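You operate a simulated robot arm through the tools that you are given. There is no shell and no other tool.

You run a simulated robot arm. Do the job below in one go: nothing can be reset, and whatever is moved stays where it is left.

Task
Swap the thin green shim under the yellow foot for the one that takes up the play.
Fine: foot nut loose first, tight after; lay the old shim beside the others; the display then names the size; the third shim stays. Drop, pinch and damage nothing, leave nothing switched on. Where these are worked on the way, their far stop is far enough and under half their travel is too little: foot nut.

It is judged by the outcome, as a careful person would: the job done as asked, and still so three seconds after it is handed in. It fails if anything else is knocked over, pushed out of place, dropped, spilled or broken.

Robot
A 7-joint arm with a two-finger parallel gripper, fixed in place. Base frame: the origin is at the foot of the arm, x ahead of it, y to its left, z up; the work surface is at about z = 0.9. Units: m, rad, N and s.
With the tool pointing down near the work surface it reaches from about 0.24 to 0.68 m from the base axis. Its first joint turns from -1.152 to 1.152 rad. Payload 2.4 kg.
The tool frame sits at the grasp point between the pads (the TCP): z along the fingers, y along the line on which they close. The tips reach 0.03 m beyond it. Largest opening 0.094 m; finger width 0.028, thickness 0.01; the body of the gripper, 0.05 by 0.096 m, starts 0.055 m behind the TCP.
Orientation is that of the tool frame in the base frame, as a unit quaternion [w, x, y, z]. With the fingers straight down and closing along the base's y, the tool's x points along the base's -x, its y along +y and its z along -z.

Tools
- The arm moves only by the tool play_rows. Its argument "plan" is a list of rows, each a list of 7 numbers: the turn, a rotation vector about the tool's x, y, z in degrees, then the shift along the tool's x, y, z in m, then the closure, from 0 (fully open) to 1 (shut). In form: [[wx, wy, wz, dx, dy, dz, claw], ...]. A call has 1 to 20 rows; each row is the pose to reach, as a shift and turn from the pose commanded when the call began, along the tool's axes at that moment. Rows are played at 5 a second. More than 0.05 m and 0.15 rad between two rows, or a gripper value outside its range, and nothing of the call is played. Where a pose cannot be reached the arm comes as near as it can. A force on the tool above 60 N (or 10 N above the force at the start of the call, whichever is more), or a blocked arm, ends the call early, and 0.2 s more pass. The fingers move at their own pace (about 0.153 m/s each) and stop on an object; they squeeze with about 33 N. The grip force told is the motor's: it shows also when the fingers shut on nothing. Time passes only in rows, and 0.2 s behind the last, so rows that repeat a pose let the fingers close. The reply holds the time, the measured pose of the TCP, the force on the tool along the base axes, the opening and the grip force, in the units named above and with some noise, with the torque about the TCP (base axes, N m) and any sound that the robot's microphone picked up, and new pictures: "views" is both (left out), scene, wrist or none.
- Cameras (640 x 400 px; columns grow to the right, rows downward): "scene" is fixed at [0.0416, 0.4812, 1.4403]; the picture's right is [-0.69, -0.73, 0.00], its down [-0.44, 0.41, -0.80] and it looks along [0.58, -0.55, -0.61] (base axes); focal length 350 px, centre (320, 200). "wrist" rides on the gripper at [0.076, 0.014, -0.102] in the tool frame; the picture's right is [-0.18, 0.98, 0.00], its down [-0.75, -0.14, -0.64] and it looks along [-0.63, -0.12, 0.77] (tool axes); focal length 243 px, centre (320, 200). There is no depth. A picture from a camera that has moved, and an enlarged one, comes with that camera's place and axes in the base frame and with its lens.
- zoom(camera, box): a new picture of the part [left, top, right, bottom] of that camera's present view, enlarged. The clock stands still meanwhile.
- finish_job(): hands the job in; it is judged then, once.

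Nothing tells you positions but the pictures and the camera data. Unless the task says otherwise, let go and move clear before handing in.

The tools are called after "Call:" as name(argument=value, ...) on one line, values as JSON. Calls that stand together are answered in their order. play_rows: Moves the arm, as the interface text tells. Its arguments: {"type":"object","properties":{"plan":{"type":"array"},"views":{"type":"string","enum":["both","scene","wrist","none"]}},"required":["plan"]} The other tools are called the same way: zoom (camera, box) takes an enlarged picture of a part of a camera's view; finish_job () hands the job in.

At the start:

```text
time_s: 0.0
ee_pos: [0.4655, -0.0749, 1.1235]
orientation: [0.0, 0.0, 1.0, 0.001]
contact_force: [-0.5, 0.0, -1.1]
torque: [0.04, 0.0, 0.01]
finger_gap: 0.094
grasp_force: 0.0
```

scene: 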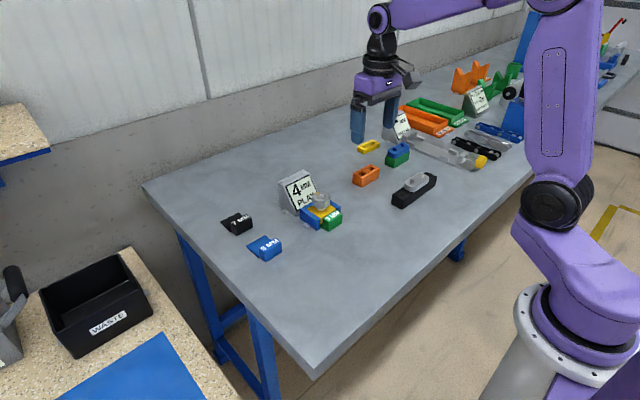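
wrist: 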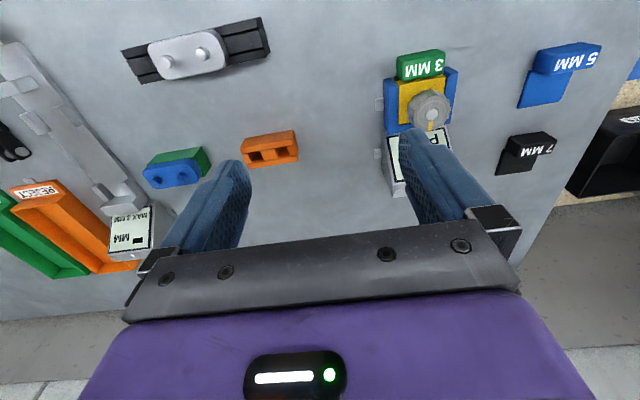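

I see the yellow foot with a green 3 MM shim, a grey knob/nut on top, a display reading "4 MM PLAY", and the black 7 MM and blue 5 MM shims beside it. I'll look closer before moving.

Call:
zoom(camera="scene", box=[210, 160, 370, 260])

Call:
zoom(camera="wrist", box=[360, 30, 620, 200])

Call:
zoom(camera="scene", box=[340, 60, 540, 210])

```text
4.00 times, centred on (290, 210) of scene
camera zoom: at [0.0416, 0.4812, 1.4403], right [-0.69, -0.73, 0.0], down [-0.44, 0.41, -0.8], along [0.58, -0.55, -0.61], focal length 1400 px, centre (440, 160)
```

zoom: 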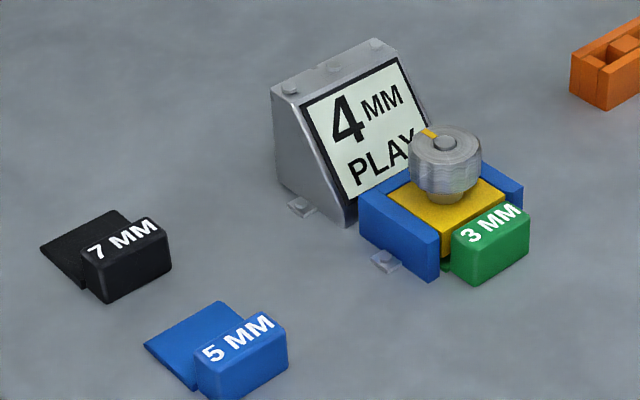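

```text
2.35 times, centred on (490, 115) of wrist
camera zoom: at [0.3889, -0.0602, 1.2265], right [0.18, 0.98, 0.0], down [0.75, -0.14, 0.64], along [0.63, -0.12, -0.77], focal length 571 px, centre (-80, 400)
```

zoom: 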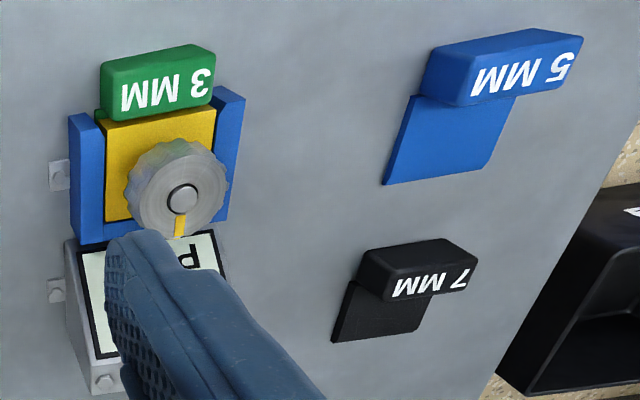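

```text
2.67 times, centred on (440, 135) of scene
camera zoom: at [0.0416, 0.4812, 1.4403], right [-0.69, -0.73, 0.0], down [-0.44, 0.41, -0.8], along [0.58, -0.55, -0.61], focal length 934 px, centre (0, 373)
```

zoom: 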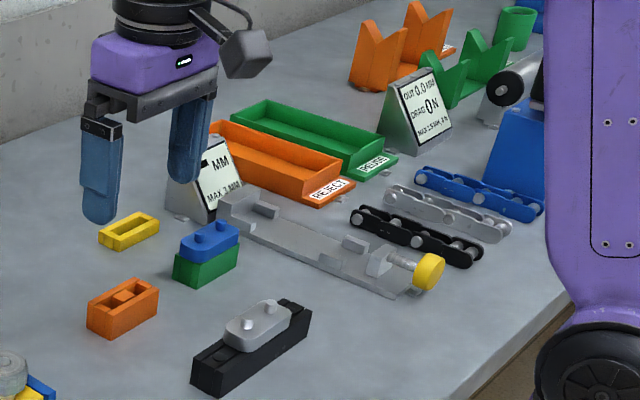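

The nut is at about (0.505, 0.039) with its top near z 0.965, and the shim's tab faces the base. I'll move the camera over there for a better view.

Call:
play_rows(plan=[[0, 0, 0, 0.01, 0.03, 0.0, 0], [0, 0, 0, 0.025, 0.065, 0.0, 0], [0, 0, 0, 0.04, 0.095, 0.01, 0], [0, 0, 0, 0.045, 0.105, 0.02, 0], [0, 0, 0, 0.045, 0.105, 0.02, 0]])

```text
time_s: 1.2
ee_pos: [0.4198, 0.0317, 1.1032]
orientation: [0.0, 0.0, 1.0, 0.0]
contact_force: [-0.2, -0.5, -0.1]
torque: [0.03, -0.03, -0.02]
finger_gap: 0.0942
grasp_force: 0.0
camera wrist: at [0.3432, 0.0446, 1.2062], right [0.18, 0.98, 0.0], down [0.75, -0.14, 0.64], along [0.63, -0.12, -0.77], focal length 243 px, centre (320, 200)
```

scene: 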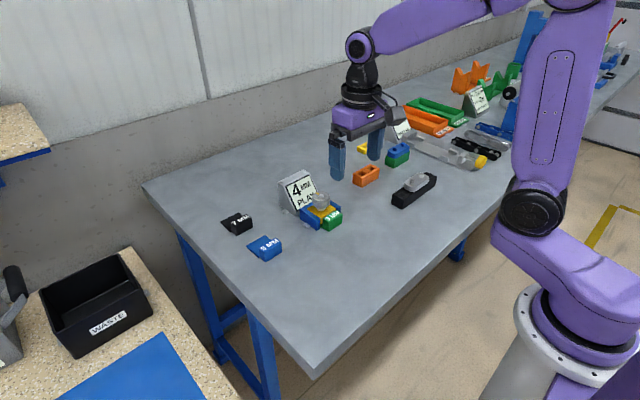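
wrist: 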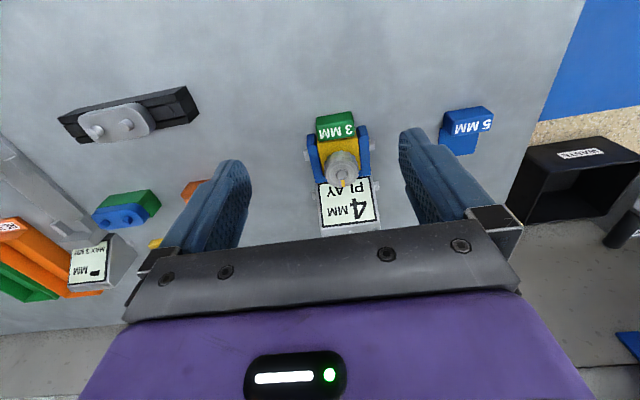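

Call:
zoom(camera="wrist", box=[280, 95, 400, 240])

Call:
zoom(camera="scene", box=[270, 165, 350, 235])

Call:
zoom(camera="scene", box=[210, 205, 300, 265])

```text
2.76 times, centred on (340, 168) of wrist
camera zoom: at [0.3432, 0.0446, 1.2062], right [0.18, 0.98, 0.0], down [0.75, -0.14, 0.64], along [0.63, -0.12, -0.77], focal length 669 px, centre (265, 290)
```

zoom: 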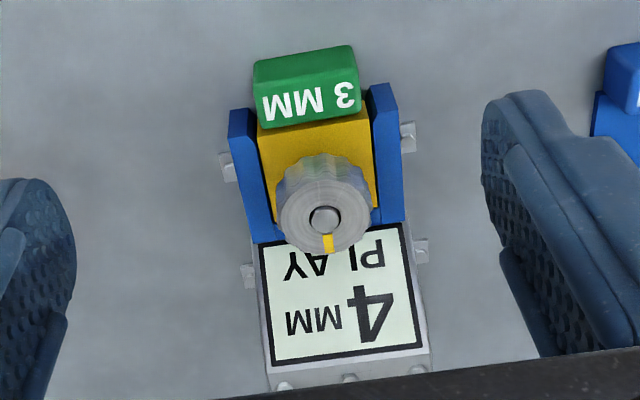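

```text
5.71 times, centred on (310, 200) of scene
camera zoom: at [0.0416, 0.4812, 1.4403], right [-0.69, -0.73, 0.0], down [-0.44, 0.41, -0.8], along [0.58, -0.55, -0.61], focal length 2000 px, centre (377, 200)
```

zoom: 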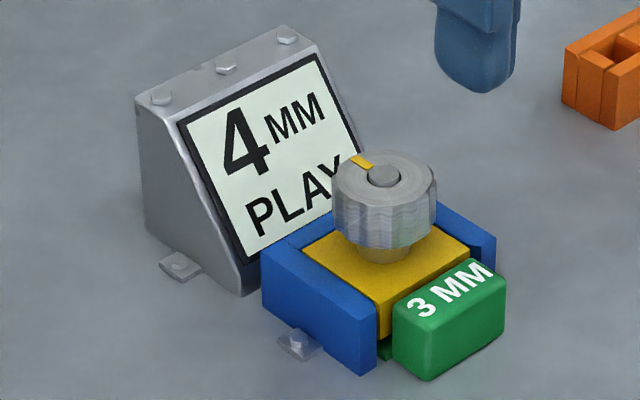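

```text
6.67 times, centred on (255, 235) of scene
camera zoom: at [0.0416, 0.4812, 1.4403], right [-0.69, -0.73, 0.0], down [-0.44, 0.41, -0.8], along [0.58, -0.55, -0.61], focal length 2334 px, centre (753, -33)
```

zoom: 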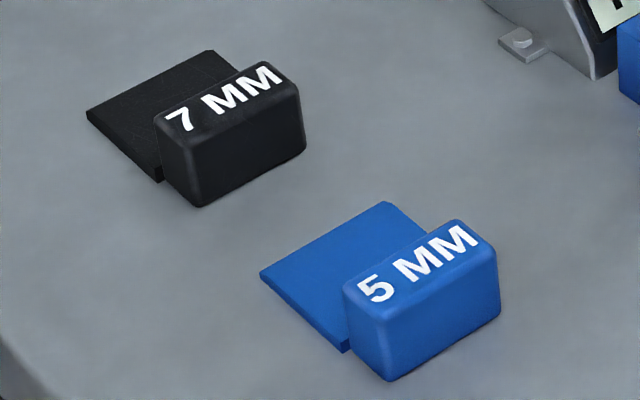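

The bracket is square to the base axes and centred near (0.506, 0.041). Before planning the grips I need a closer look at the handle and the walls beside it.

Call:
zoom(camera="scene", box=[296, 190, 346, 232])

Call:
zoom(camera="wrist", box=[300, 100, 380, 160])

```text
9.52 times, centred on (321, 211) of scene
camera zoom: at [0.0416, 0.4812, 1.4403], right [-0.69, -0.73, 0.0], down [-0.44, 0.41, -0.8], along [0.58, -0.55, -0.61], focal length 3334 px, centre (310, 95)
```

zoom: 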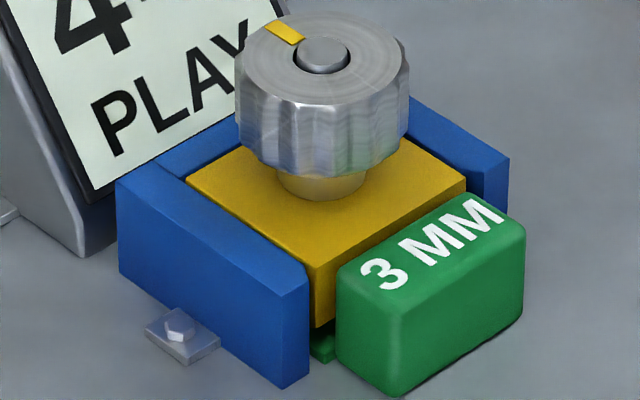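

```text
6.67 times, centred on (340, 130) of wrist
camera zoom: at [0.3432, 0.0446, 1.2062], right [0.18, 0.98, 0.0], down [0.75, -0.14, 0.64], along [0.63, -0.12, -0.77], focal length 1618 px, centre (187, 667)
```

zoom: 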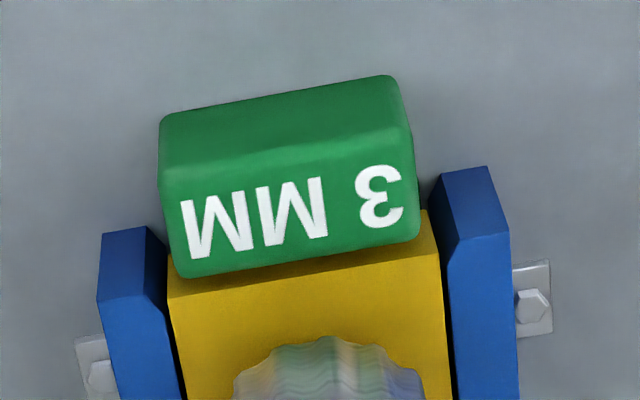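

The handle spans about x 0.458–0.478 and y 0.018–0.063 with its top at 0.929. The walls begin at x≈0.479. Next I'll go above the nut and check the alignment.

Call:
play_rows(plan=[[0, 0, 0, -0.03, 0.005, 0, 0], [0, 0, 0, -0.06, 0.0098, 0, 0], [0, 0, 0, -0.085, 0.0098, 0, 0], [0, 0, 0, -0.0855, 0.0098, 0.03, 0], [0, 0, 0, -0.0855, 0.0098, 0.065, 0], [0, 0, 0, -0.0855, 0.0098, 0.065, 0], [0, 0, 0, -0.0855, 0.0098, 0.065, 0]])

Call:
zoom(camera="scene", box=[260, 140, 360, 235])

```text
time_s: 2.8
ee_pos: [0.5052, 0.0398, 1.0386]
orientation: [-0.001, 0.001, 1.0, 0.0]
contact_force: [-0.7, 0.1, -1.0]
torque: [-0.02, 0.05, 0.01]
finger_gap: 0.0941
grasp_force: 0.1
camera wrist: at [0.4289, 0.0547, 1.1412], right [0.18, 0.98, 0.0], down [0.75, -0.14, 0.64], along [0.63, -0.12, -0.77], focal length 243 px, centre (320, 200)
```

scene: 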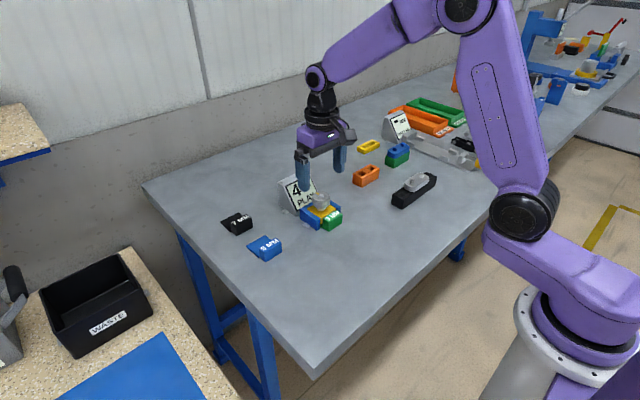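
wrist: 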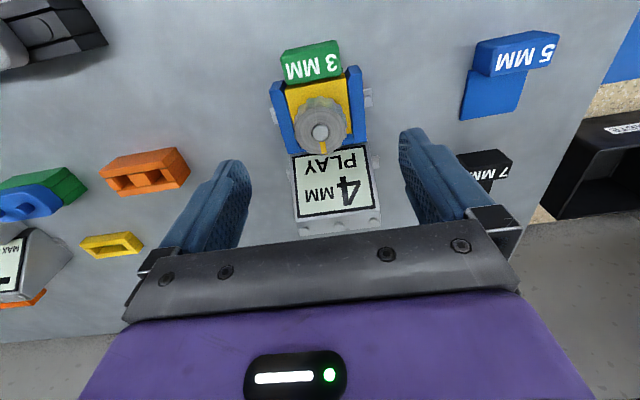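

```text
4.21 times, centred on (310, 188) of scene
camera zoom: at [0.0416, 0.4812, 1.4403], right [-0.69, -0.73, 0.0], down [-0.44, 0.41, -0.8], along [0.58, -0.55, -0.61], focal length 1474 px, centre (362, 253)
```

zoom: 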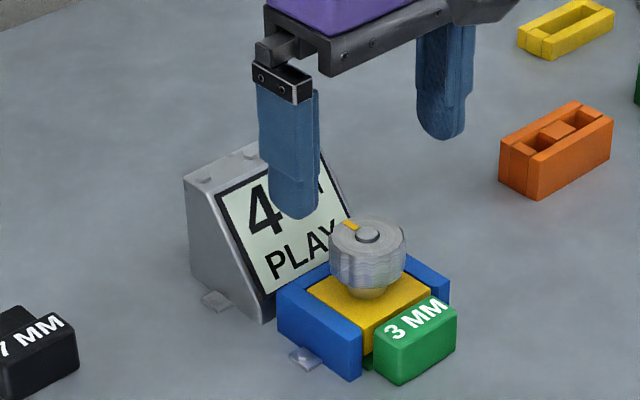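

The nut sits at (0.506, 0.0405), directly under the gripper. I'll descend around it, close, and start turning counter-clockwise.

Call:
play_rows(plan=[[0, 0, 0, 0, 0.0005, 0.03, 0.2], [0, 0, 0, 0, 0.0005, 0.06, 0.2], [0, 0, 0, 0, 0.0005, 0.0715, 0.2], [0, 0, 0, 0, 0.0005, 0.0715, 0.2]])

Call:
zoom(camera="scene", box=[280, 165, 360, 235])

```text
time_s: 3.8
ee_pos: [0.505, 0.0411, 0.9674]
orientation: [0.0, 0.0, 1.0, -0.001]
contact_force: [-0.4, -0.8, 0.6]
torque: [0.02, -0.01, -0.02]
finger_gap: 0.0751
grasp_force: 0.0
camera wrist: at [0.4292, 0.0551, 1.0704], right [0.18, 0.98, 0.0], down [0.75, -0.14, 0.64], along [0.63, -0.12, -0.77], focal length 243 px, centre (320, 200)
```

scene: 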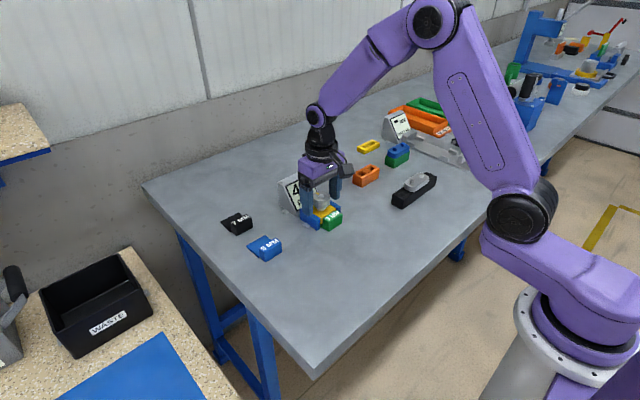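
wrist: 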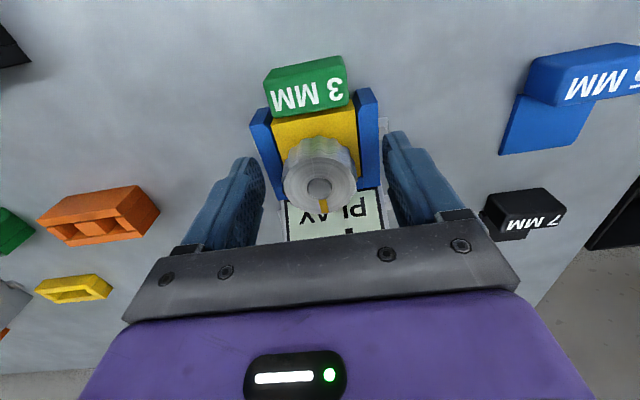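

```text
5.71 times, centred on (320, 200) of scene
camera zoom: at [0.0416, 0.4812, 1.4403], right [-0.69, -0.73, 0.0], down [-0.44, 0.41, -0.8], along [0.58, -0.55, -0.61], focal length 2000 px, centre (320, 200)
```

zoom: 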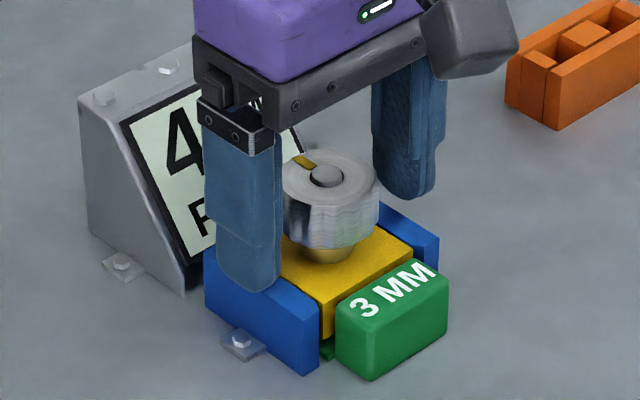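

Fingers straddle the nut cleanly. Closing and turning counter-clockwise in a first chunk.

Call:
play_rows(plan=[[0, 0, 0, 0, 0, 0, 1], [0, 0, 0, 0, 0, 0, 1], [0, 0, 0, 0, 0, 0, 1], [0, 0, -6, 0, 0, 0, 1], [0, 0, -12, 0, 0, 0, 1], [0, 0, -18, 0, 0, 0, 1], [0, 0, -24, 0, 0, 0, 1]])

Call:
zoom(camera="scene", box=[280, 165, 360, 235])

```text
time_s: 5.4
ee_pos: [0.5057, 0.0393, 0.9671]
orientation: [0.0, -0.207, 0.978, 0.0]
contact_force: [3.1, -10.3, 2.0]
torque: [0.13, 0.36, -0.05]
finger_gap: 0.042
grasp_force: 45.3
camera wrist: at [0.4302, 0.0219, 1.0702], right [-0.23, 0.97, 0.0], down [0.75, 0.18, 0.64], along [0.63, 0.15, -0.77], focal length 243 px, centre (320, 200)
```

scene: 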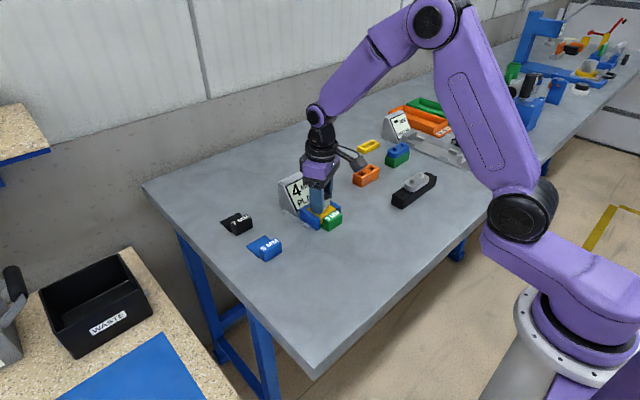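
wrist: 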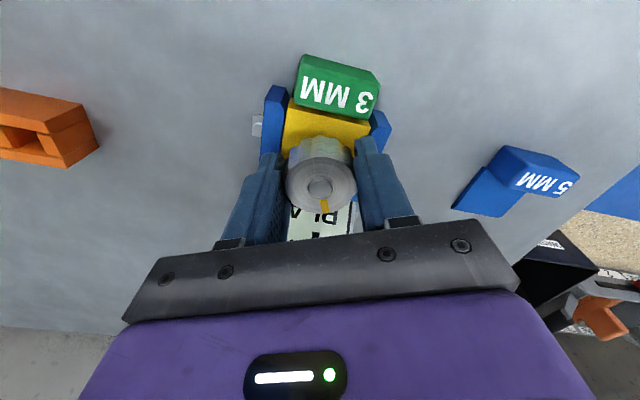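

```text
5.71 times, centred on (320, 200) of scene
camera zoom: at [0.0417, 0.4809, 1.4405], right [-0.69, -0.73, 0.0], down [-0.44, 0.41, -0.8], along [0.58, -0.55, -0.61], focal length 2000 px, centre (320, 200)
```

zoom: 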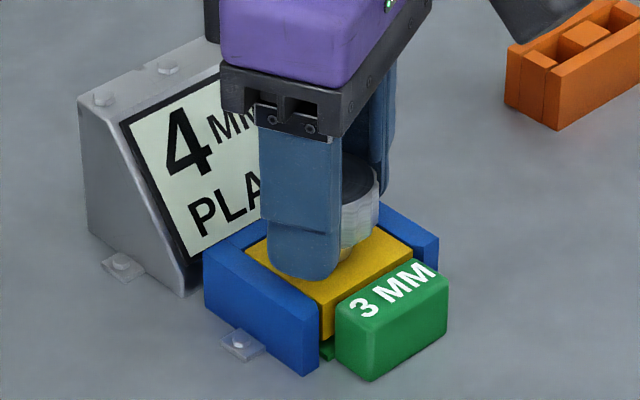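

The nut turns with the gripper, about 24° so far. I'll continue counter-clockwise.

Call:
play_rows(plan=[[0, 0, -7, 0, 0, 0, 1], [0, 0, -14, 0, 0, 0, 1], [0, 0, -21, 0, 0, 0, 1], [0, 0, -28, 0, 0, 0, 1], [0, 0, -35, 0, 0, 0, 1], [0, 0, -42, 0, 0, 0, 1]])

```text
time_s: 6.8
ee_pos: [0.506, 0.0401, 0.9671]
orientation: [0.002, -0.546, 0.838, -0.001]
contact_force: [10.9, -19.2, -3.2]
torque: [0.26, 0.0, -0.04]
finger_gap: 0.0417
grasp_force: 45.0
camera wrist: at [0.4624, -0.0242, 1.0699], right [-0.82, 0.57, 0.0], down [0.43, 0.63, 0.64], along [0.37, 0.53, -0.77], focal length 243 px, centre (320, 200)
```

scene: 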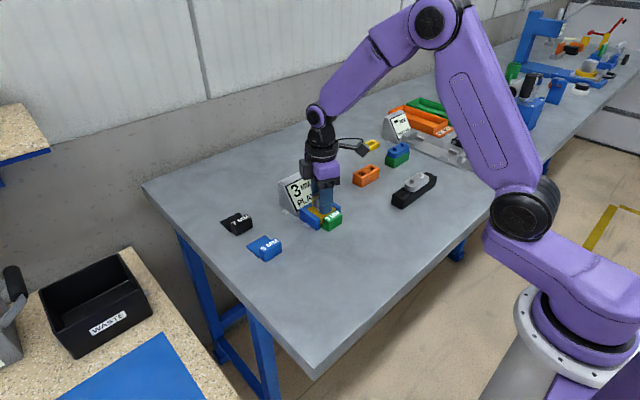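
wrist: 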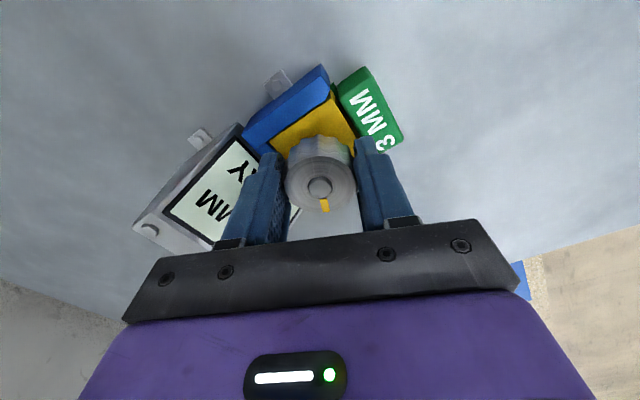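

Call:
zoom(camera="scene", box=[280, 165, 360, 235])

Call:
play_rows(plan=[[0, 0, -6, 0.0011, -0.0012, 0, 1], [0, 0, -12, 0.0011, -0.0012, 0, 1], [0, 0, -18, 0.0011, -0.0012, 0, 1], [0, 0, -24, 0.0011, -0.0012, 0, 1]])

Call:
zoom(camera="scene", box=[280, 165, 360, 235])

```text
5.71 times, centred on (320, 200) of scene
camera zoom: at [0.042, 0.4807, 1.4405], right [-0.69, -0.73, 0.0], down [-0.44, 0.41, -0.8], along [0.58, -0.55, -0.61], focal length 2000 px, centre (320, 200)
```

zoom: 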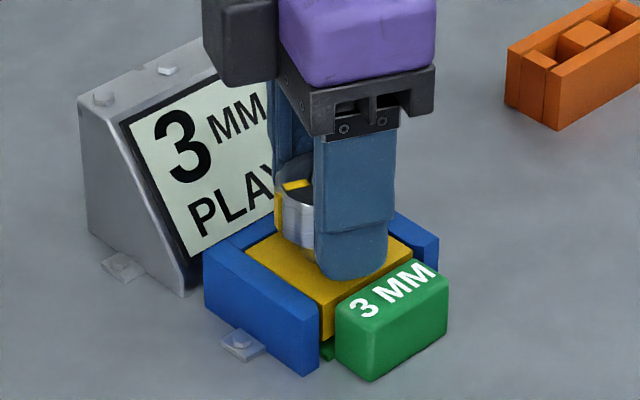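

```text
time_s: 7.8
ee_pos: [0.5073, 0.0401, 0.9678]
orientation: [0.0, 0.709, -0.706, 0.0]
contact_force: [13.2, -8.9, -3.6]
torque: [0.15, 0.57, -0.02]
finger_gap: 0.0418
grasp_force: 45.0
camera wrist: at [0.4927, -0.0367, 1.0699], right [-0.98, 0.18, 0.0], down [0.14, 0.75, 0.64], along [0.12, 0.63, -0.77], focal length 243 px, centre (320, 200)
```

scene: 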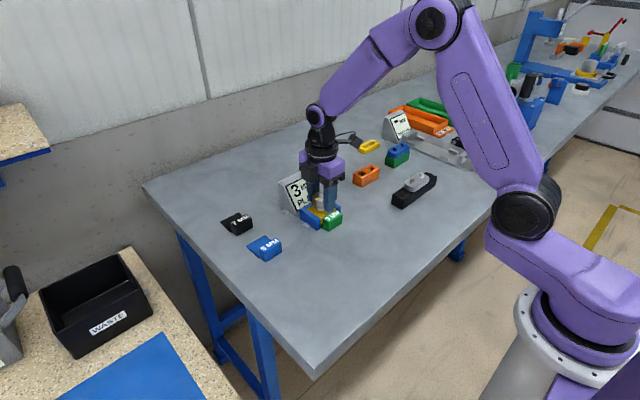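
wrist: 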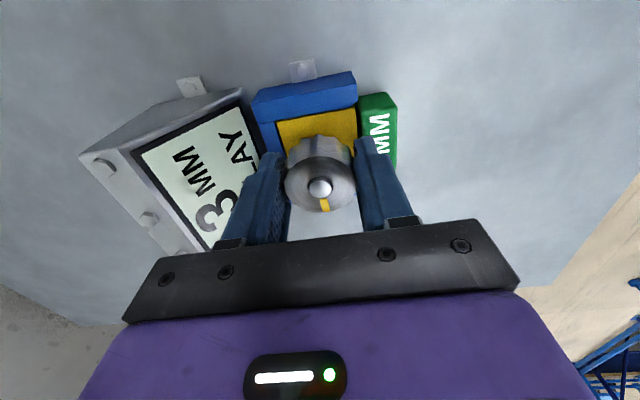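

```text
5.71 times, centred on (320, 200) of scene
camera zoom: at [0.042, 0.481, 1.4404], right [-0.69, -0.73, 0.0], down [-0.44, 0.41, -0.8], along [0.58, -0.55, -0.61], focal length 2000 px, centre (320, 200)
```

zoom: 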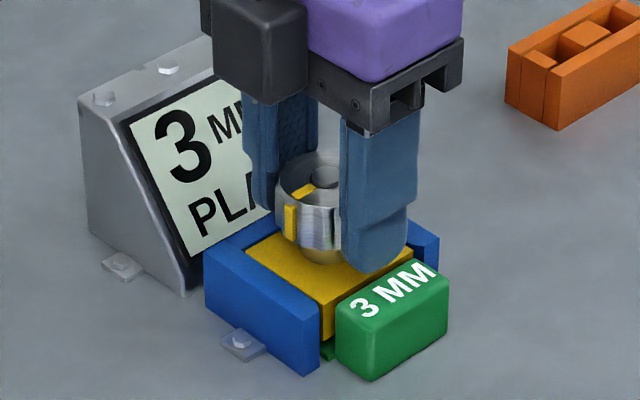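

Turned 90° now with no stop yet; the display shows 3. I'll continue counter-clockwise.

Call:
play_rows(plan=[[0, 0, -6, 0.0005, -0.001, 0, 1], [0, 0, -12, 0.0005, -0.001, 0, 1], [0, 0, -18, 0.0005, -0.001, 0, 1], [0, 0, -24, 0.0005, -0.001, 0, 1], [0, 0, -30, 0.0005, -0.001, 0, 1]])

Call:
zoom(camera="scene", box=[280, 165, 360, 235])

```text
time_s: 9.0
ee_pos: [0.5077, 0.0398, 0.9668]
orientation: [-0.001, 0.867, -0.498, 0.001]
contact_force: [4.8, 3.9, -1.2]
torque: [-0.17, 0.24, -0.02]
finger_gap: 0.0419
grasp_force: 44.8
camera wrist: at [0.5333, -0.0333, 1.0698], right [-0.94, -0.34, 0.0], down [-0.26, 0.72, 0.64], along [-0.22, 0.61, -0.77], focal length 243 px, centre (320, 200)
```

scene: 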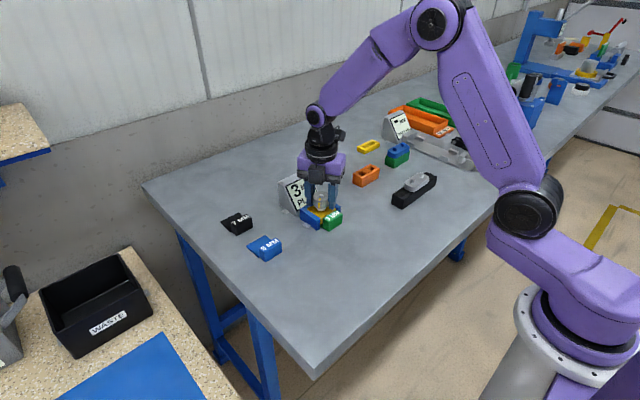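
wrist: 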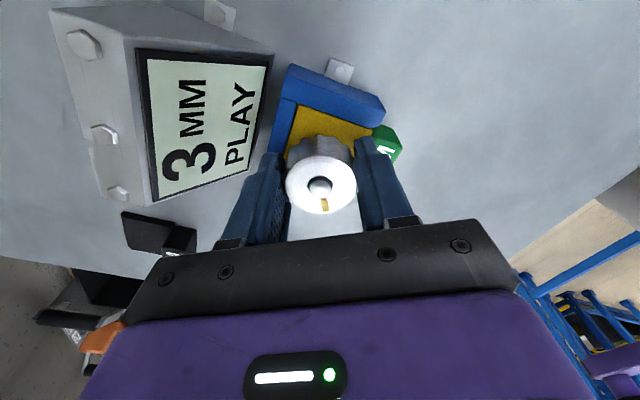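

```text
5.71 times, centred on (320, 200) of scene
camera zoom: at [0.0418, 0.4813, 1.4403], right [-0.69, -0.73, 0.0], down [-0.44, 0.41, -0.8], along [0.58, -0.55, -0.61], focal length 2000 px, centre (320, 200)
```

zoom: 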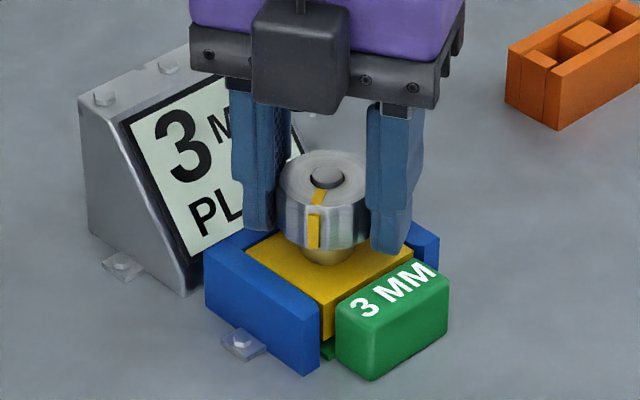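

At 120° and still turning freely. Continuing.

Call:
play_rows(plan=[[0, 0, -6, 0, 0, 0, 1], [0, 0, -12, 0, 0, 0, 1], [0, 0, -18, 0, 0, 0, 1], [0, 0, -24, 0, 0, 0, 1], [0, 0, -30, 0, 0, 0, 1]])

Call:
zoom(camera="scene", box=[280, 165, 360, 235])

```text
time_s: 10.2
ee_pos: [0.5086, 0.0394, 0.9663]
orientation: [-0.001, 0.967, -0.257, 0.0]
contact_force: [7.6, 9.4, -4.4]
torque: [0.37, 0.62, 0.01]
finger_gap: 0.0416
grasp_force: 44.9
camera wrist: at [0.5665, -0.0103, 1.07], right [-0.65, -0.76, 0.0], down [-0.58, 0.5, 0.64], along [-0.49, 0.42, -0.77], focal length 243 px, centre (320, 200)
```

scene: 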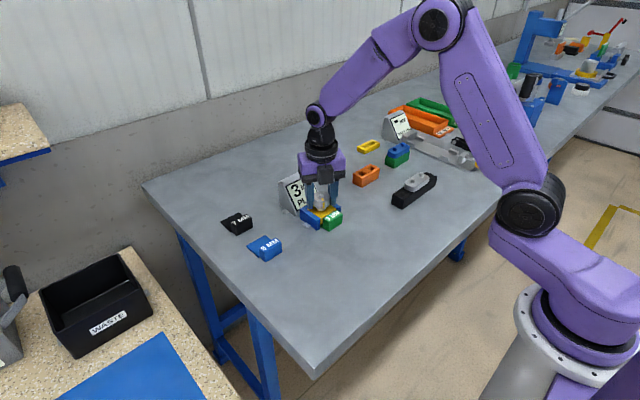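
wrist: 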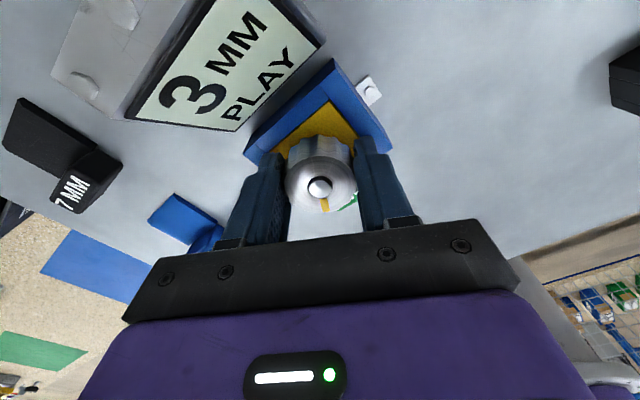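

```text
5.71 times, centred on (320, 200) of scene
camera zoom: at [0.0419, 0.4815, 1.4402], right [-0.69, -0.73, 0.0], down [-0.44, 0.41, -0.8], along [0.58, -0.55, -0.61], focal length 2000 px, centre (320, 200)
```

zoom: 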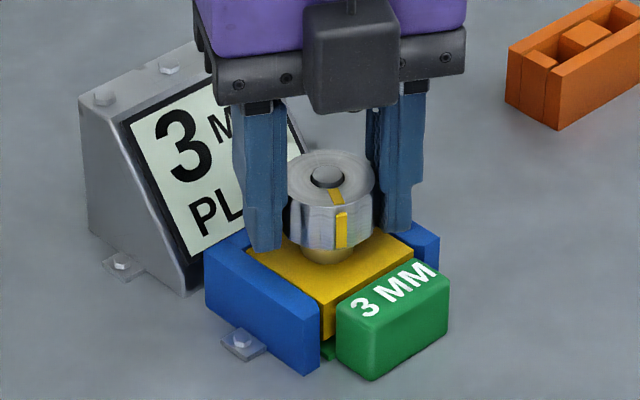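

150° turned and still free. Continuing, with a small centring correction.

Call:
play_rows(plan=[[0, 0, -6, 0.0003, -0.001, 0, 1], [0, 0, -12, 0.0003, -0.001, 0, 1], [0, 0, -18, 0.0003, -0.001, 0, 1], [0, 0, -24, 0.0003, -0.001, 0, 1], [0, 0, -30, 0.0003, -0.001, 0, 1]])

Call:
zoom(camera="scene", box=[280, 165, 360, 235])

```text
time_s: 11.4
ee_pos: [0.5081, 0.0393, 0.9663]
orientation: [0.0, 1.0, 0.002, -0.001]
contact_force: [-3.8, 10.9, -1.1]
torque: [0.13, -0.2, -0.06]
finger_gap: 0.0419
grasp_force: 44.8
camera wrist: at [0.5839, 0.0264, 1.0699], right [-0.18, -0.98, 0.0], down [-0.75, 0.14, 0.64], along [-0.63, 0.12, -0.77], focal length 243 px, centre (320, 200)
```

scene: 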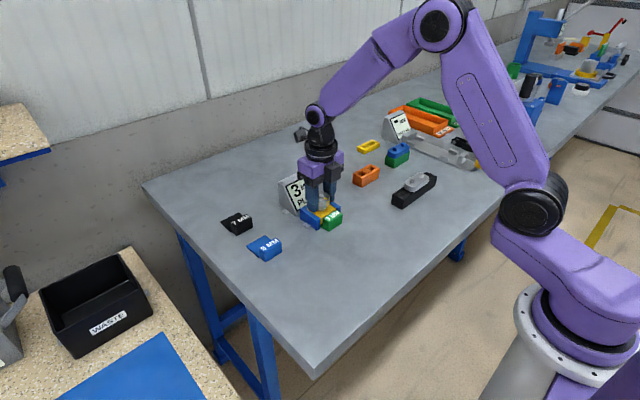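
wrist: 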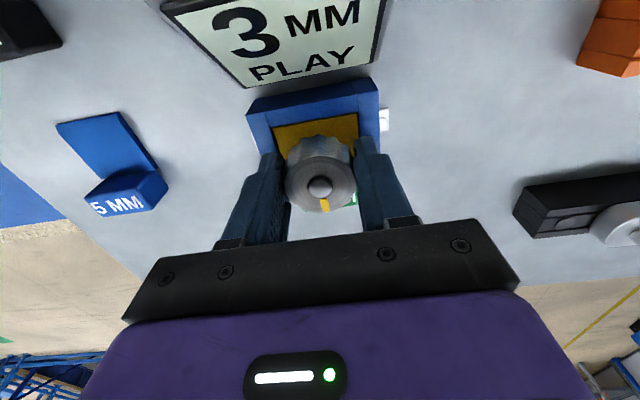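

```text
5.71 times, centred on (320, 200) of scene
camera zoom: at [0.0415, 0.4815, 1.4402], right [-0.69, -0.73, 0.0], down [-0.44, 0.41, -0.8], along [0.58, -0.55, -0.6], focal length 2000 px, centre (320, 200)
```

zoom: 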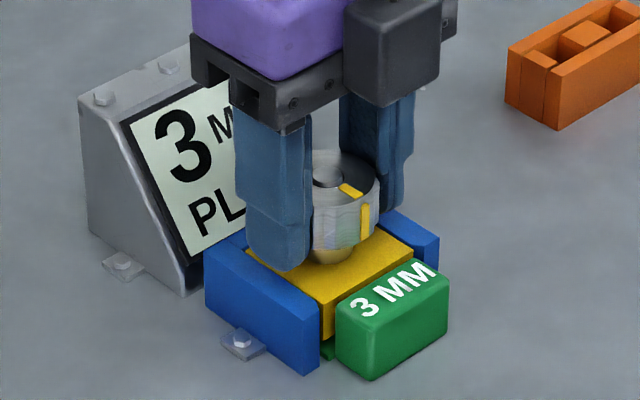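

180° so far, still no stop (display 3). Continuing carefully.

Call:
play_rows(plan=[[0, 0, -6, 0, -0.0005, 0, 1], [0, 0, -12, 0, -0.0005, 0, 1], [0, 0, -18, 0, -0.0005, 0, 1], [0, 0, -24, 0, -0.0005, 0, 1], [0, 0, -30, 0, -0.0005, 0, 1]])

Call:
zoom(camera="scene", box=[280, 165, 360, 235])

```text
time_s: 12.0
ee_pos: [0.5082, 0.04, 0.9661]
orientation: [-0.005, 0.998, 0.067, -0.017]
contact_force: [-10.8, 4.9, 8.5]
torque: [-0.15, 0.38, 0.0]
finger_gap: 0.0421
grasp_force: 44.9
out of reach, approached as far as the arm can: row 2
stopped in row 2: the force on the tool passed its limit at 96 N (the readings are from after the stop); the commanded pose is now the measured one
camera wrist: at [0.5893, 0.0357, 1.0658], right [-0.05, -1.0, -0.01], down [-0.74, 0.03, 0.67], along [-0.67, 0.04, -0.74], focal length 243 px, centre (320, 200)
```

scene: 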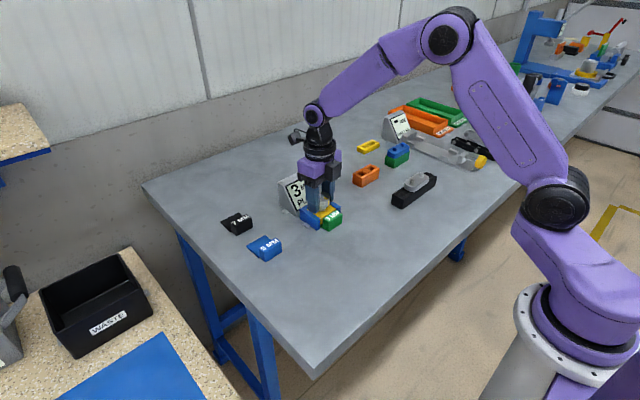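
wrist: 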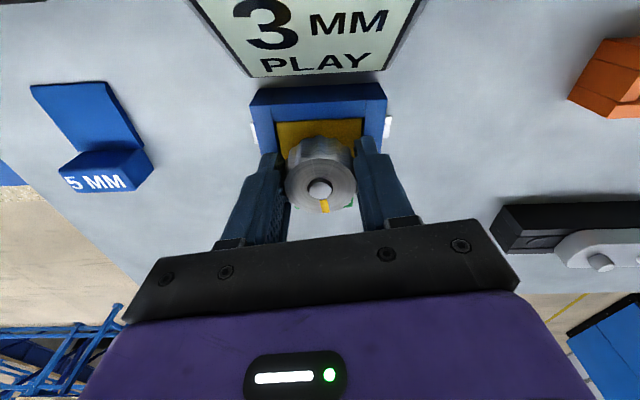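

```text
5.71 times, centred on (320, 200) of scene
camera zoom: at [0.0412, 0.4814, 1.4403], right [-0.69, -0.73, 0.0], down [-0.44, 0.41, -0.8], along [0.58, -0.55, -0.6], focal length 2000 px, centre (320, 200)
```

zoom: 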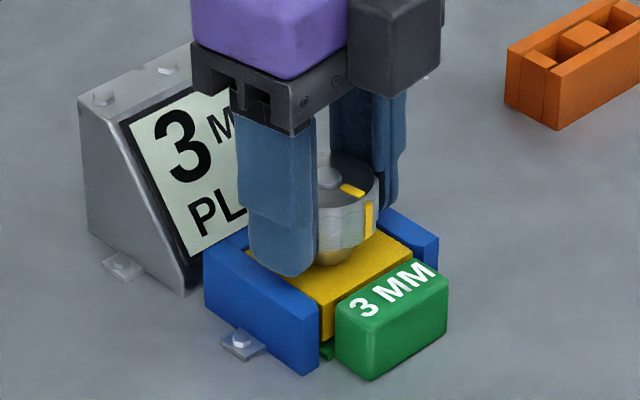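

The wrist reached its own limit at about 188° of turn with no nut stop felt. I'll release, lift, wind the wrist back, and regrip to find the nut's stop.

Call:
play_rows(plan=[[0, 0, 0, 0, 0, 0, 0.2], [0, 0, 0, 0, 0, 0, 0.2], [0, 0, 0, 0, 0, -0.025, 0.2], [0, 0, 0, 0, 0, -0.05, 0.2], [0.14, 0.04, 8, 0, 0, -0.055, 0.2], [0.27, 0.08, 16, 0, 0, -0.055, 0.2], [0.41, 0.12, 24, 0, 0, -0.055, 0.2], [0.54, 0.16, 32, 0, 0, -0.055, 0.2], [0.68, 0.2, 40, 0, 0, -0.055, 0.2], [0.82, 0.24, 48, 0, 0, -0.055, 0.2], [0.95, 0.28, 56, 0, 0, -0.055, 0.2], [1.09, 0.32, 64, 0, 0, -0.055, 0.2], [1.22, 0.36, 72, 0, 0, -0.055, 0.2], [1.36, 0.4, 80, 0, 0, -0.055, 0.2], [1.5, 0.44, 88, 0, 0, -0.055, 0.2], [1.63, 0.48, 96, 0, 0, -0.055, 0.2], [1.77, 0.52, 104, 0, 0, -0.055, 0.2]])

Call:
zoom(camera="scene", box=[280, 165, 360, 235])

```text
time_s: 15.6
ee_pos: [0.5105, 0.0389, 1.02]
orientation: [0.005, -0.665, 0.747, 0.01]
contact_force: [0.2, 0.5, 0.7]
torque: [-0.01, -0.04, -0.01]
finger_gap: 0.0754
grasp_force: 0.0
camera wrist: at [0.4895, -0.0374, 1.1218], right [-0.96, 0.29, 0.01], down [0.23, 0.72, 0.66], along [0.18, 0.63, -0.75], focal length 243 px, centre (320, 200)
```

scene: 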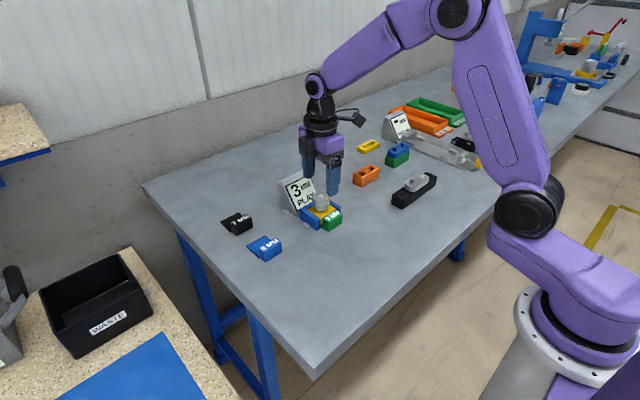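
wrist: 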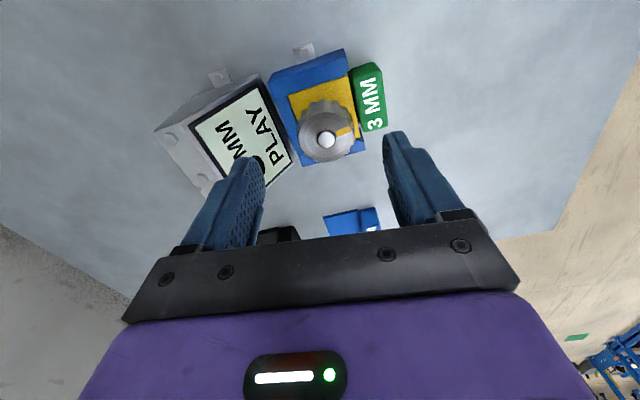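

```text
5.71 times, centred on (320, 200) of scene
camera zoom: at [0.0416, 0.4812, 1.4403], right [-0.69, -0.73, 0.0], down [-0.44, 0.41, -0.8], along [0.58, -0.55, -0.61], focal length 2000 px, centre (320, 200)
```

zoom: 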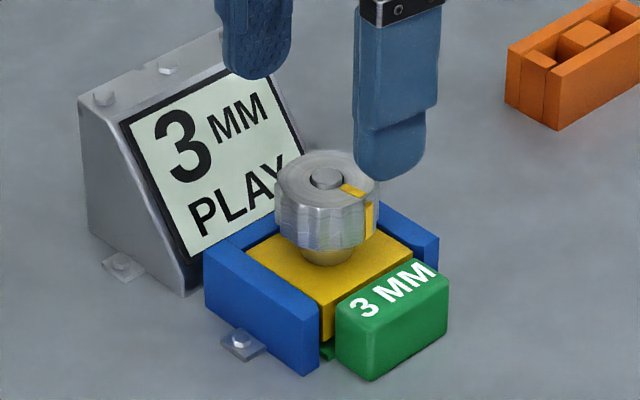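

Winding back the rest to yaw 0, above the nut.

Call:
play_rows(plan=[[0.12, 0.06, 8, -0.0001, 0.0005, 0, 0.2], [0.24, 0.12, 16, -0.0002, 0.001, 0, 0.2], [0.36, 0.18, 24, -0.0003, 0.0015, 0, 0.2], [0.48, 0.24, 32, -0.0004, 0.002, 0, 0.2], [0.6, 0.3, 40, -0.0005, 0.0025, 0, 0.2], [0.72, 0.36, 48, -0.0006, 0.003, 0, 0.2], [0.84, 0.42, 56, -0.0007, 0.0036, 0, 0.2], [0.96, 0.48, 64, -0.0007, 0.0036, 0, 0.2], [1.08, 0.54, 72, -0.0007, 0.0036, 0, 0.2], [1.2, 0.6, 80, -0.0007, 0.0036, 0, 0.2], [1.25, 0.63, 83.3, -0.0007, 0.0036, 0, 0.2], [1.25, 0.63, 83.3, -0.0007, 0.0036, 0, 0.2]])

Call:
zoom(camera="wrist", box=[240, 40, 400, 160])

```text
time_s: 18.2
ee_pos: [0.5075, 0.0402, 1.0217]
orientation: [-0.001, -0.002, 1.0, 0.0]
contact_force: [0.1, 0.0, 0.2]
torque: [0.0, 0.01, -0.04]
finger_gap: 0.0753
grasp_force: 0.2
camera wrist: at [0.4316, 0.0538, 1.1235], right [0.18, 0.98, 0.0], down [0.75, -0.14, 0.64], along [0.63, -0.12, -0.77], focal length 243 px, centre (320, 200)
```

scene: 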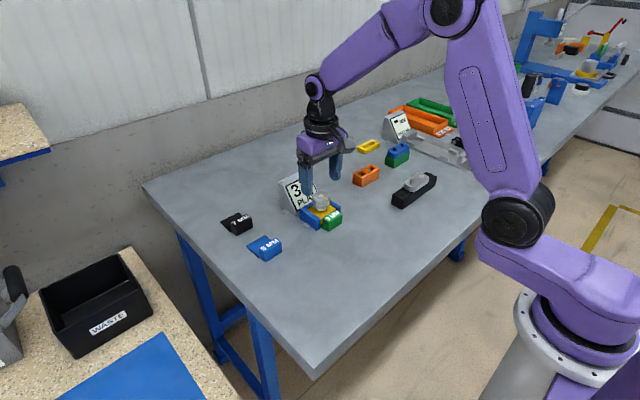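
wrist: 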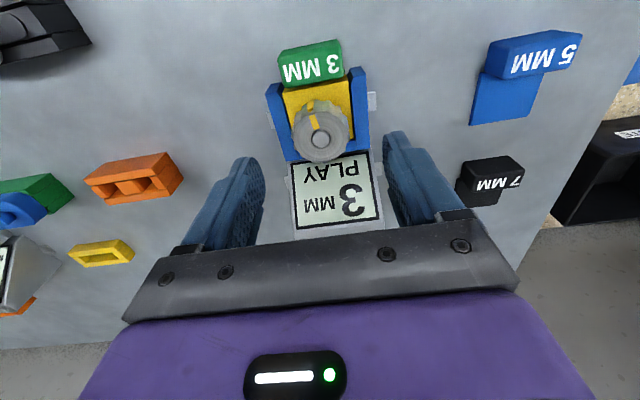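

```text
3.33 times, centred on (320, 100) of wrist
camera zoom: at [0.4316, 0.0538, 1.1235], right [0.18, 0.98, 0.0], down [0.75, -0.14, 0.64], along [0.63, -0.12, -0.77], focal length 809 px, centre (320, 533)
```

zoom: 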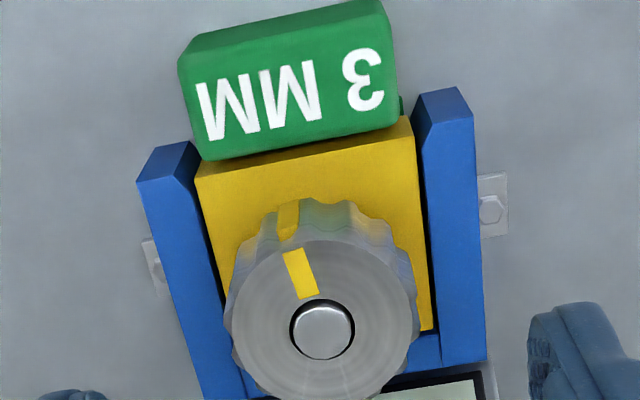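

Nut at (0.506, 0.040). Descending, regripping and continuing counter-clockwise.

Call:
play_rows(plan=[[0, 0, 0, 0.001, 0, 0.03, 0.2], [0, 0, 0, 0.001, 0, 0.0547, 0.2], [0, 0, 0, 0.001, 0, 0.0547, 0.6], [0, 0, 0, 0.001, 0, 0.0547, 1], [0, 0, 0, 0.001, 0, 0.0547, 1], [0, 0, -6, 0.001, 0, 0.0547, 1], [0, 0, -12, 0.001, 0, 0.0547, 1], [0, 0, -18, 0.001, 0, 0.0547, 1], [0, 0, -24, 0.001, 0, 0.0547, 1], [0, 0, -30, 0.001, 0, 0.0547, 1]])

Call:
zoom(camera="scene", box=[280, 165, 360, 235])

```text
time_s: 20.4
ee_pos: [0.5067, 0.0403, 0.9659]
orientation: [0.0, -0.263, 0.965, 0.001]
contact_force: [3.1, 11.7, -5.0]
torque: [-0.14, 0.13, -0.01]
finger_gap: 0.041
grasp_force: 44.9
camera wrist: at [0.4344, 0.0142, 1.0688], right [-0.34, 0.94, 0.0], down [0.72, 0.26, 0.64], along [0.6, 0.22, -0.77], focal length 243 px, centre (320, 200)
```

scene: 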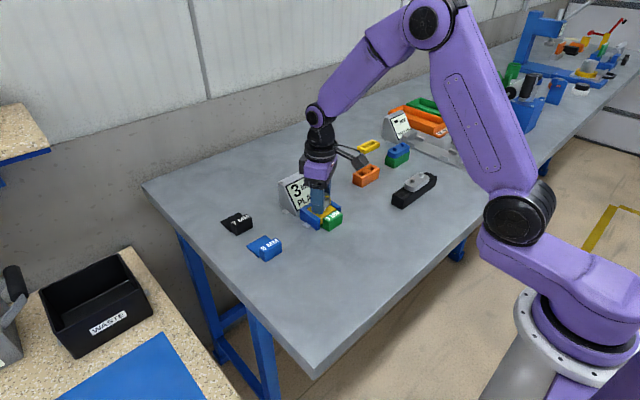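
wrist: 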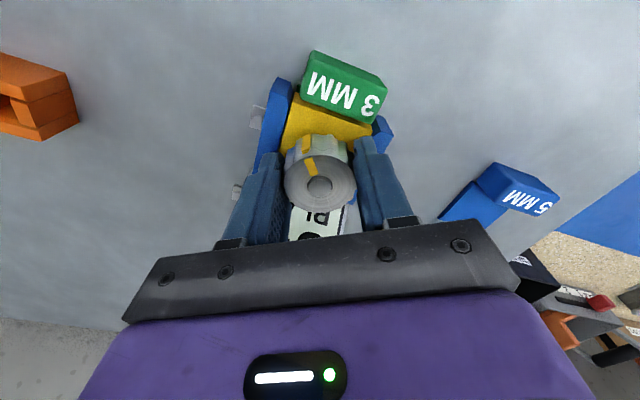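

```text
5.71 times, centred on (320, 200) of scene
camera zoom: at [0.0418, 0.4816, 1.4402], right [-0.69, -0.73, 0.0], down [-0.44, 0.41, -0.8], along [0.58, -0.55, -0.6], focal length 2000 px, centre (320, 200)
```

zoom: 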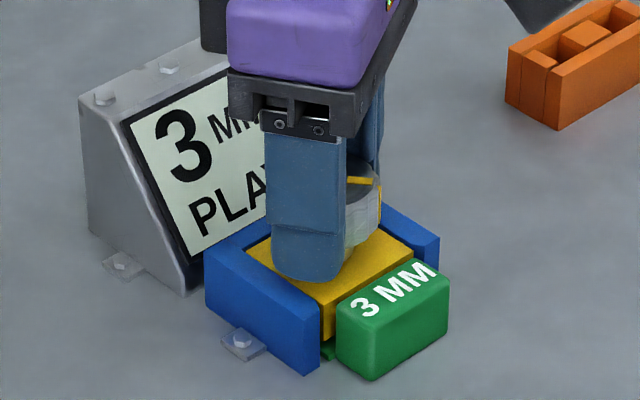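

Still turning with the gripper (about 218° in total). Continuing.

Call:
play_rows(plan=[[0, 0, -6, 0, 0, 0, 1], [0, 0, -12, 0, 0, 0, 1], [0, 0, -18, 0, 0, 0, 1], [0, 0, -24, 0, 0, 0, 1], [0, 0, -30, 0, 0, 0, 1], [0, 0, -36, 0, 0, 0, 1]])

Call:
zoom(camera="wrist", box=[240, 100, 400, 240])

```text
time_s: 21.8
ee_pos: [0.5074, 0.0402, 0.9655]
orientation: [-0.001, -0.549, 0.836, 0.0]
contact_force: [0.7, 17.7, -3.2]
torque: [-0.31, -0.06, -0.02]
finger_gap: 0.0416
grasp_force: 44.9
camera wrist: at [0.4637, -0.0235, 1.0687], right [-0.83, 0.56, 0.0], down [0.43, 0.63, 0.64], along [0.36, 0.53, -0.77], focal length 243 px, centre (320, 200)
```

scene: 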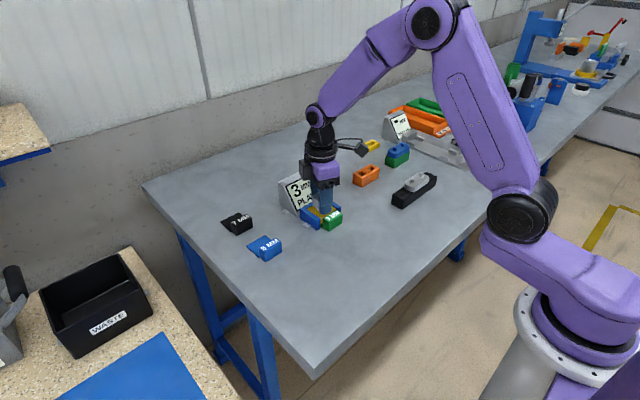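
wrist: 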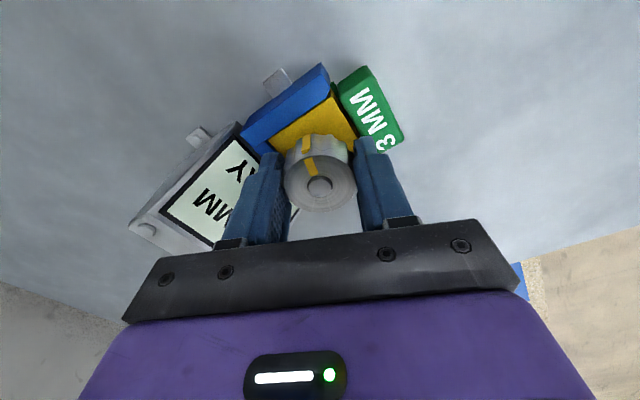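

```text
2.86 times, centred on (320, 170) of wrist
camera zoom: at [0.4637, -0.0235, 1.0687], right [-0.83, 0.56, 0.0], down [0.43, 0.63, 0.64], along [0.36, 0.53, -0.77], focal length 693 px, centre (320, 286)
```

zoom: 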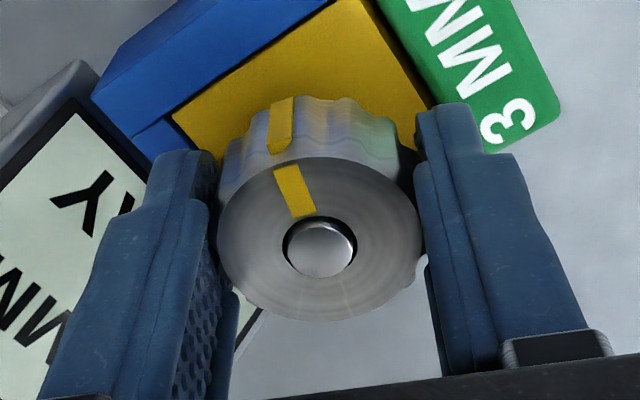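

About 254° total, no stop yet. Continuing with centring.

Call:
play_rows(plan=[[0, 0, -6, -0.0009, 0.0004, 0, 1], [0, 0, -12, -0.0009, 0.0004, 0, 1], [0, 0, -18, -0.0009, 0.0004, 0, 1], [0, 0, -24, -0.0009, 0.0004, 0, 1], [0, 0, -30, -0.0009, 0.0004, 0, 1], [0, 0, -36, -0.0009, 0.0004, 0, 1]])

Call:
zoom(camera="wrist", box=[240, 100, 400, 240])

```text
time_s: 23.2
ee_pos: [0.5075, 0.0387, 0.9658]
orientation: [-0.001, 0.78, -0.626, -0.001]
contact_force: [1.2, 1.2, -0.6]
torque: [-0.36, -0.23, -0.4]
finger_gap: 0.0407
grasp_force: 44.5
camera wrist: at [0.5095, -0.0379, 1.0686], right [-1.0, -0.03, 0.0], down [-0.02, 0.77, 0.64], along [-0.02, 0.64, -0.77], focal length 243 px, centre (320, 200)
```

scene: 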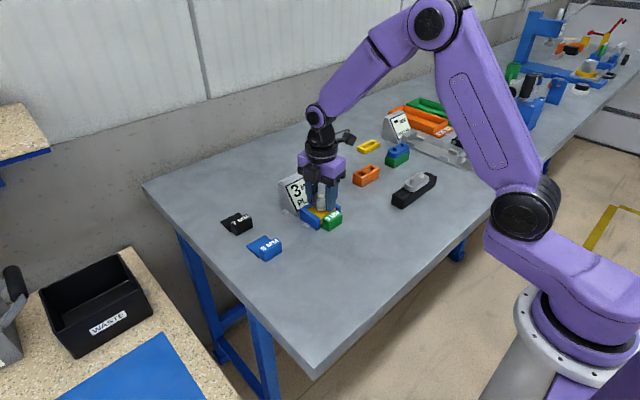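
wrist: 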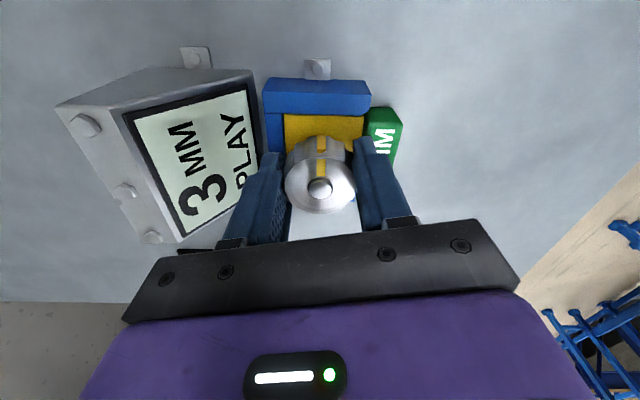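

```text
2.86 times, centred on (320, 170) of wrist
camera zoom: at [0.5095, -0.0379, 1.0686], right [-1.0, -0.03, 0.0], down [-0.02, 0.77, 0.64], along [-0.02, 0.64, -0.77], focal length 693 px, centre (320, 286)
```

zoom: 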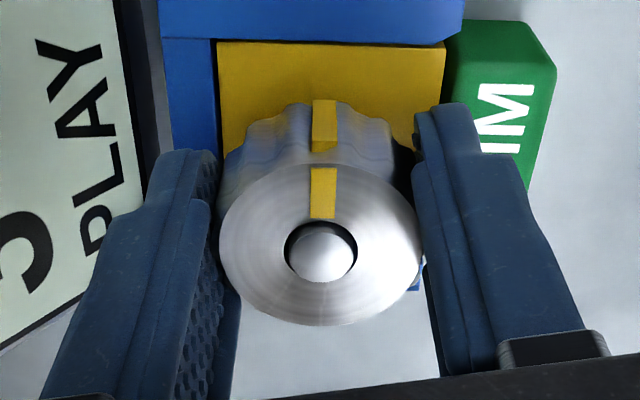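

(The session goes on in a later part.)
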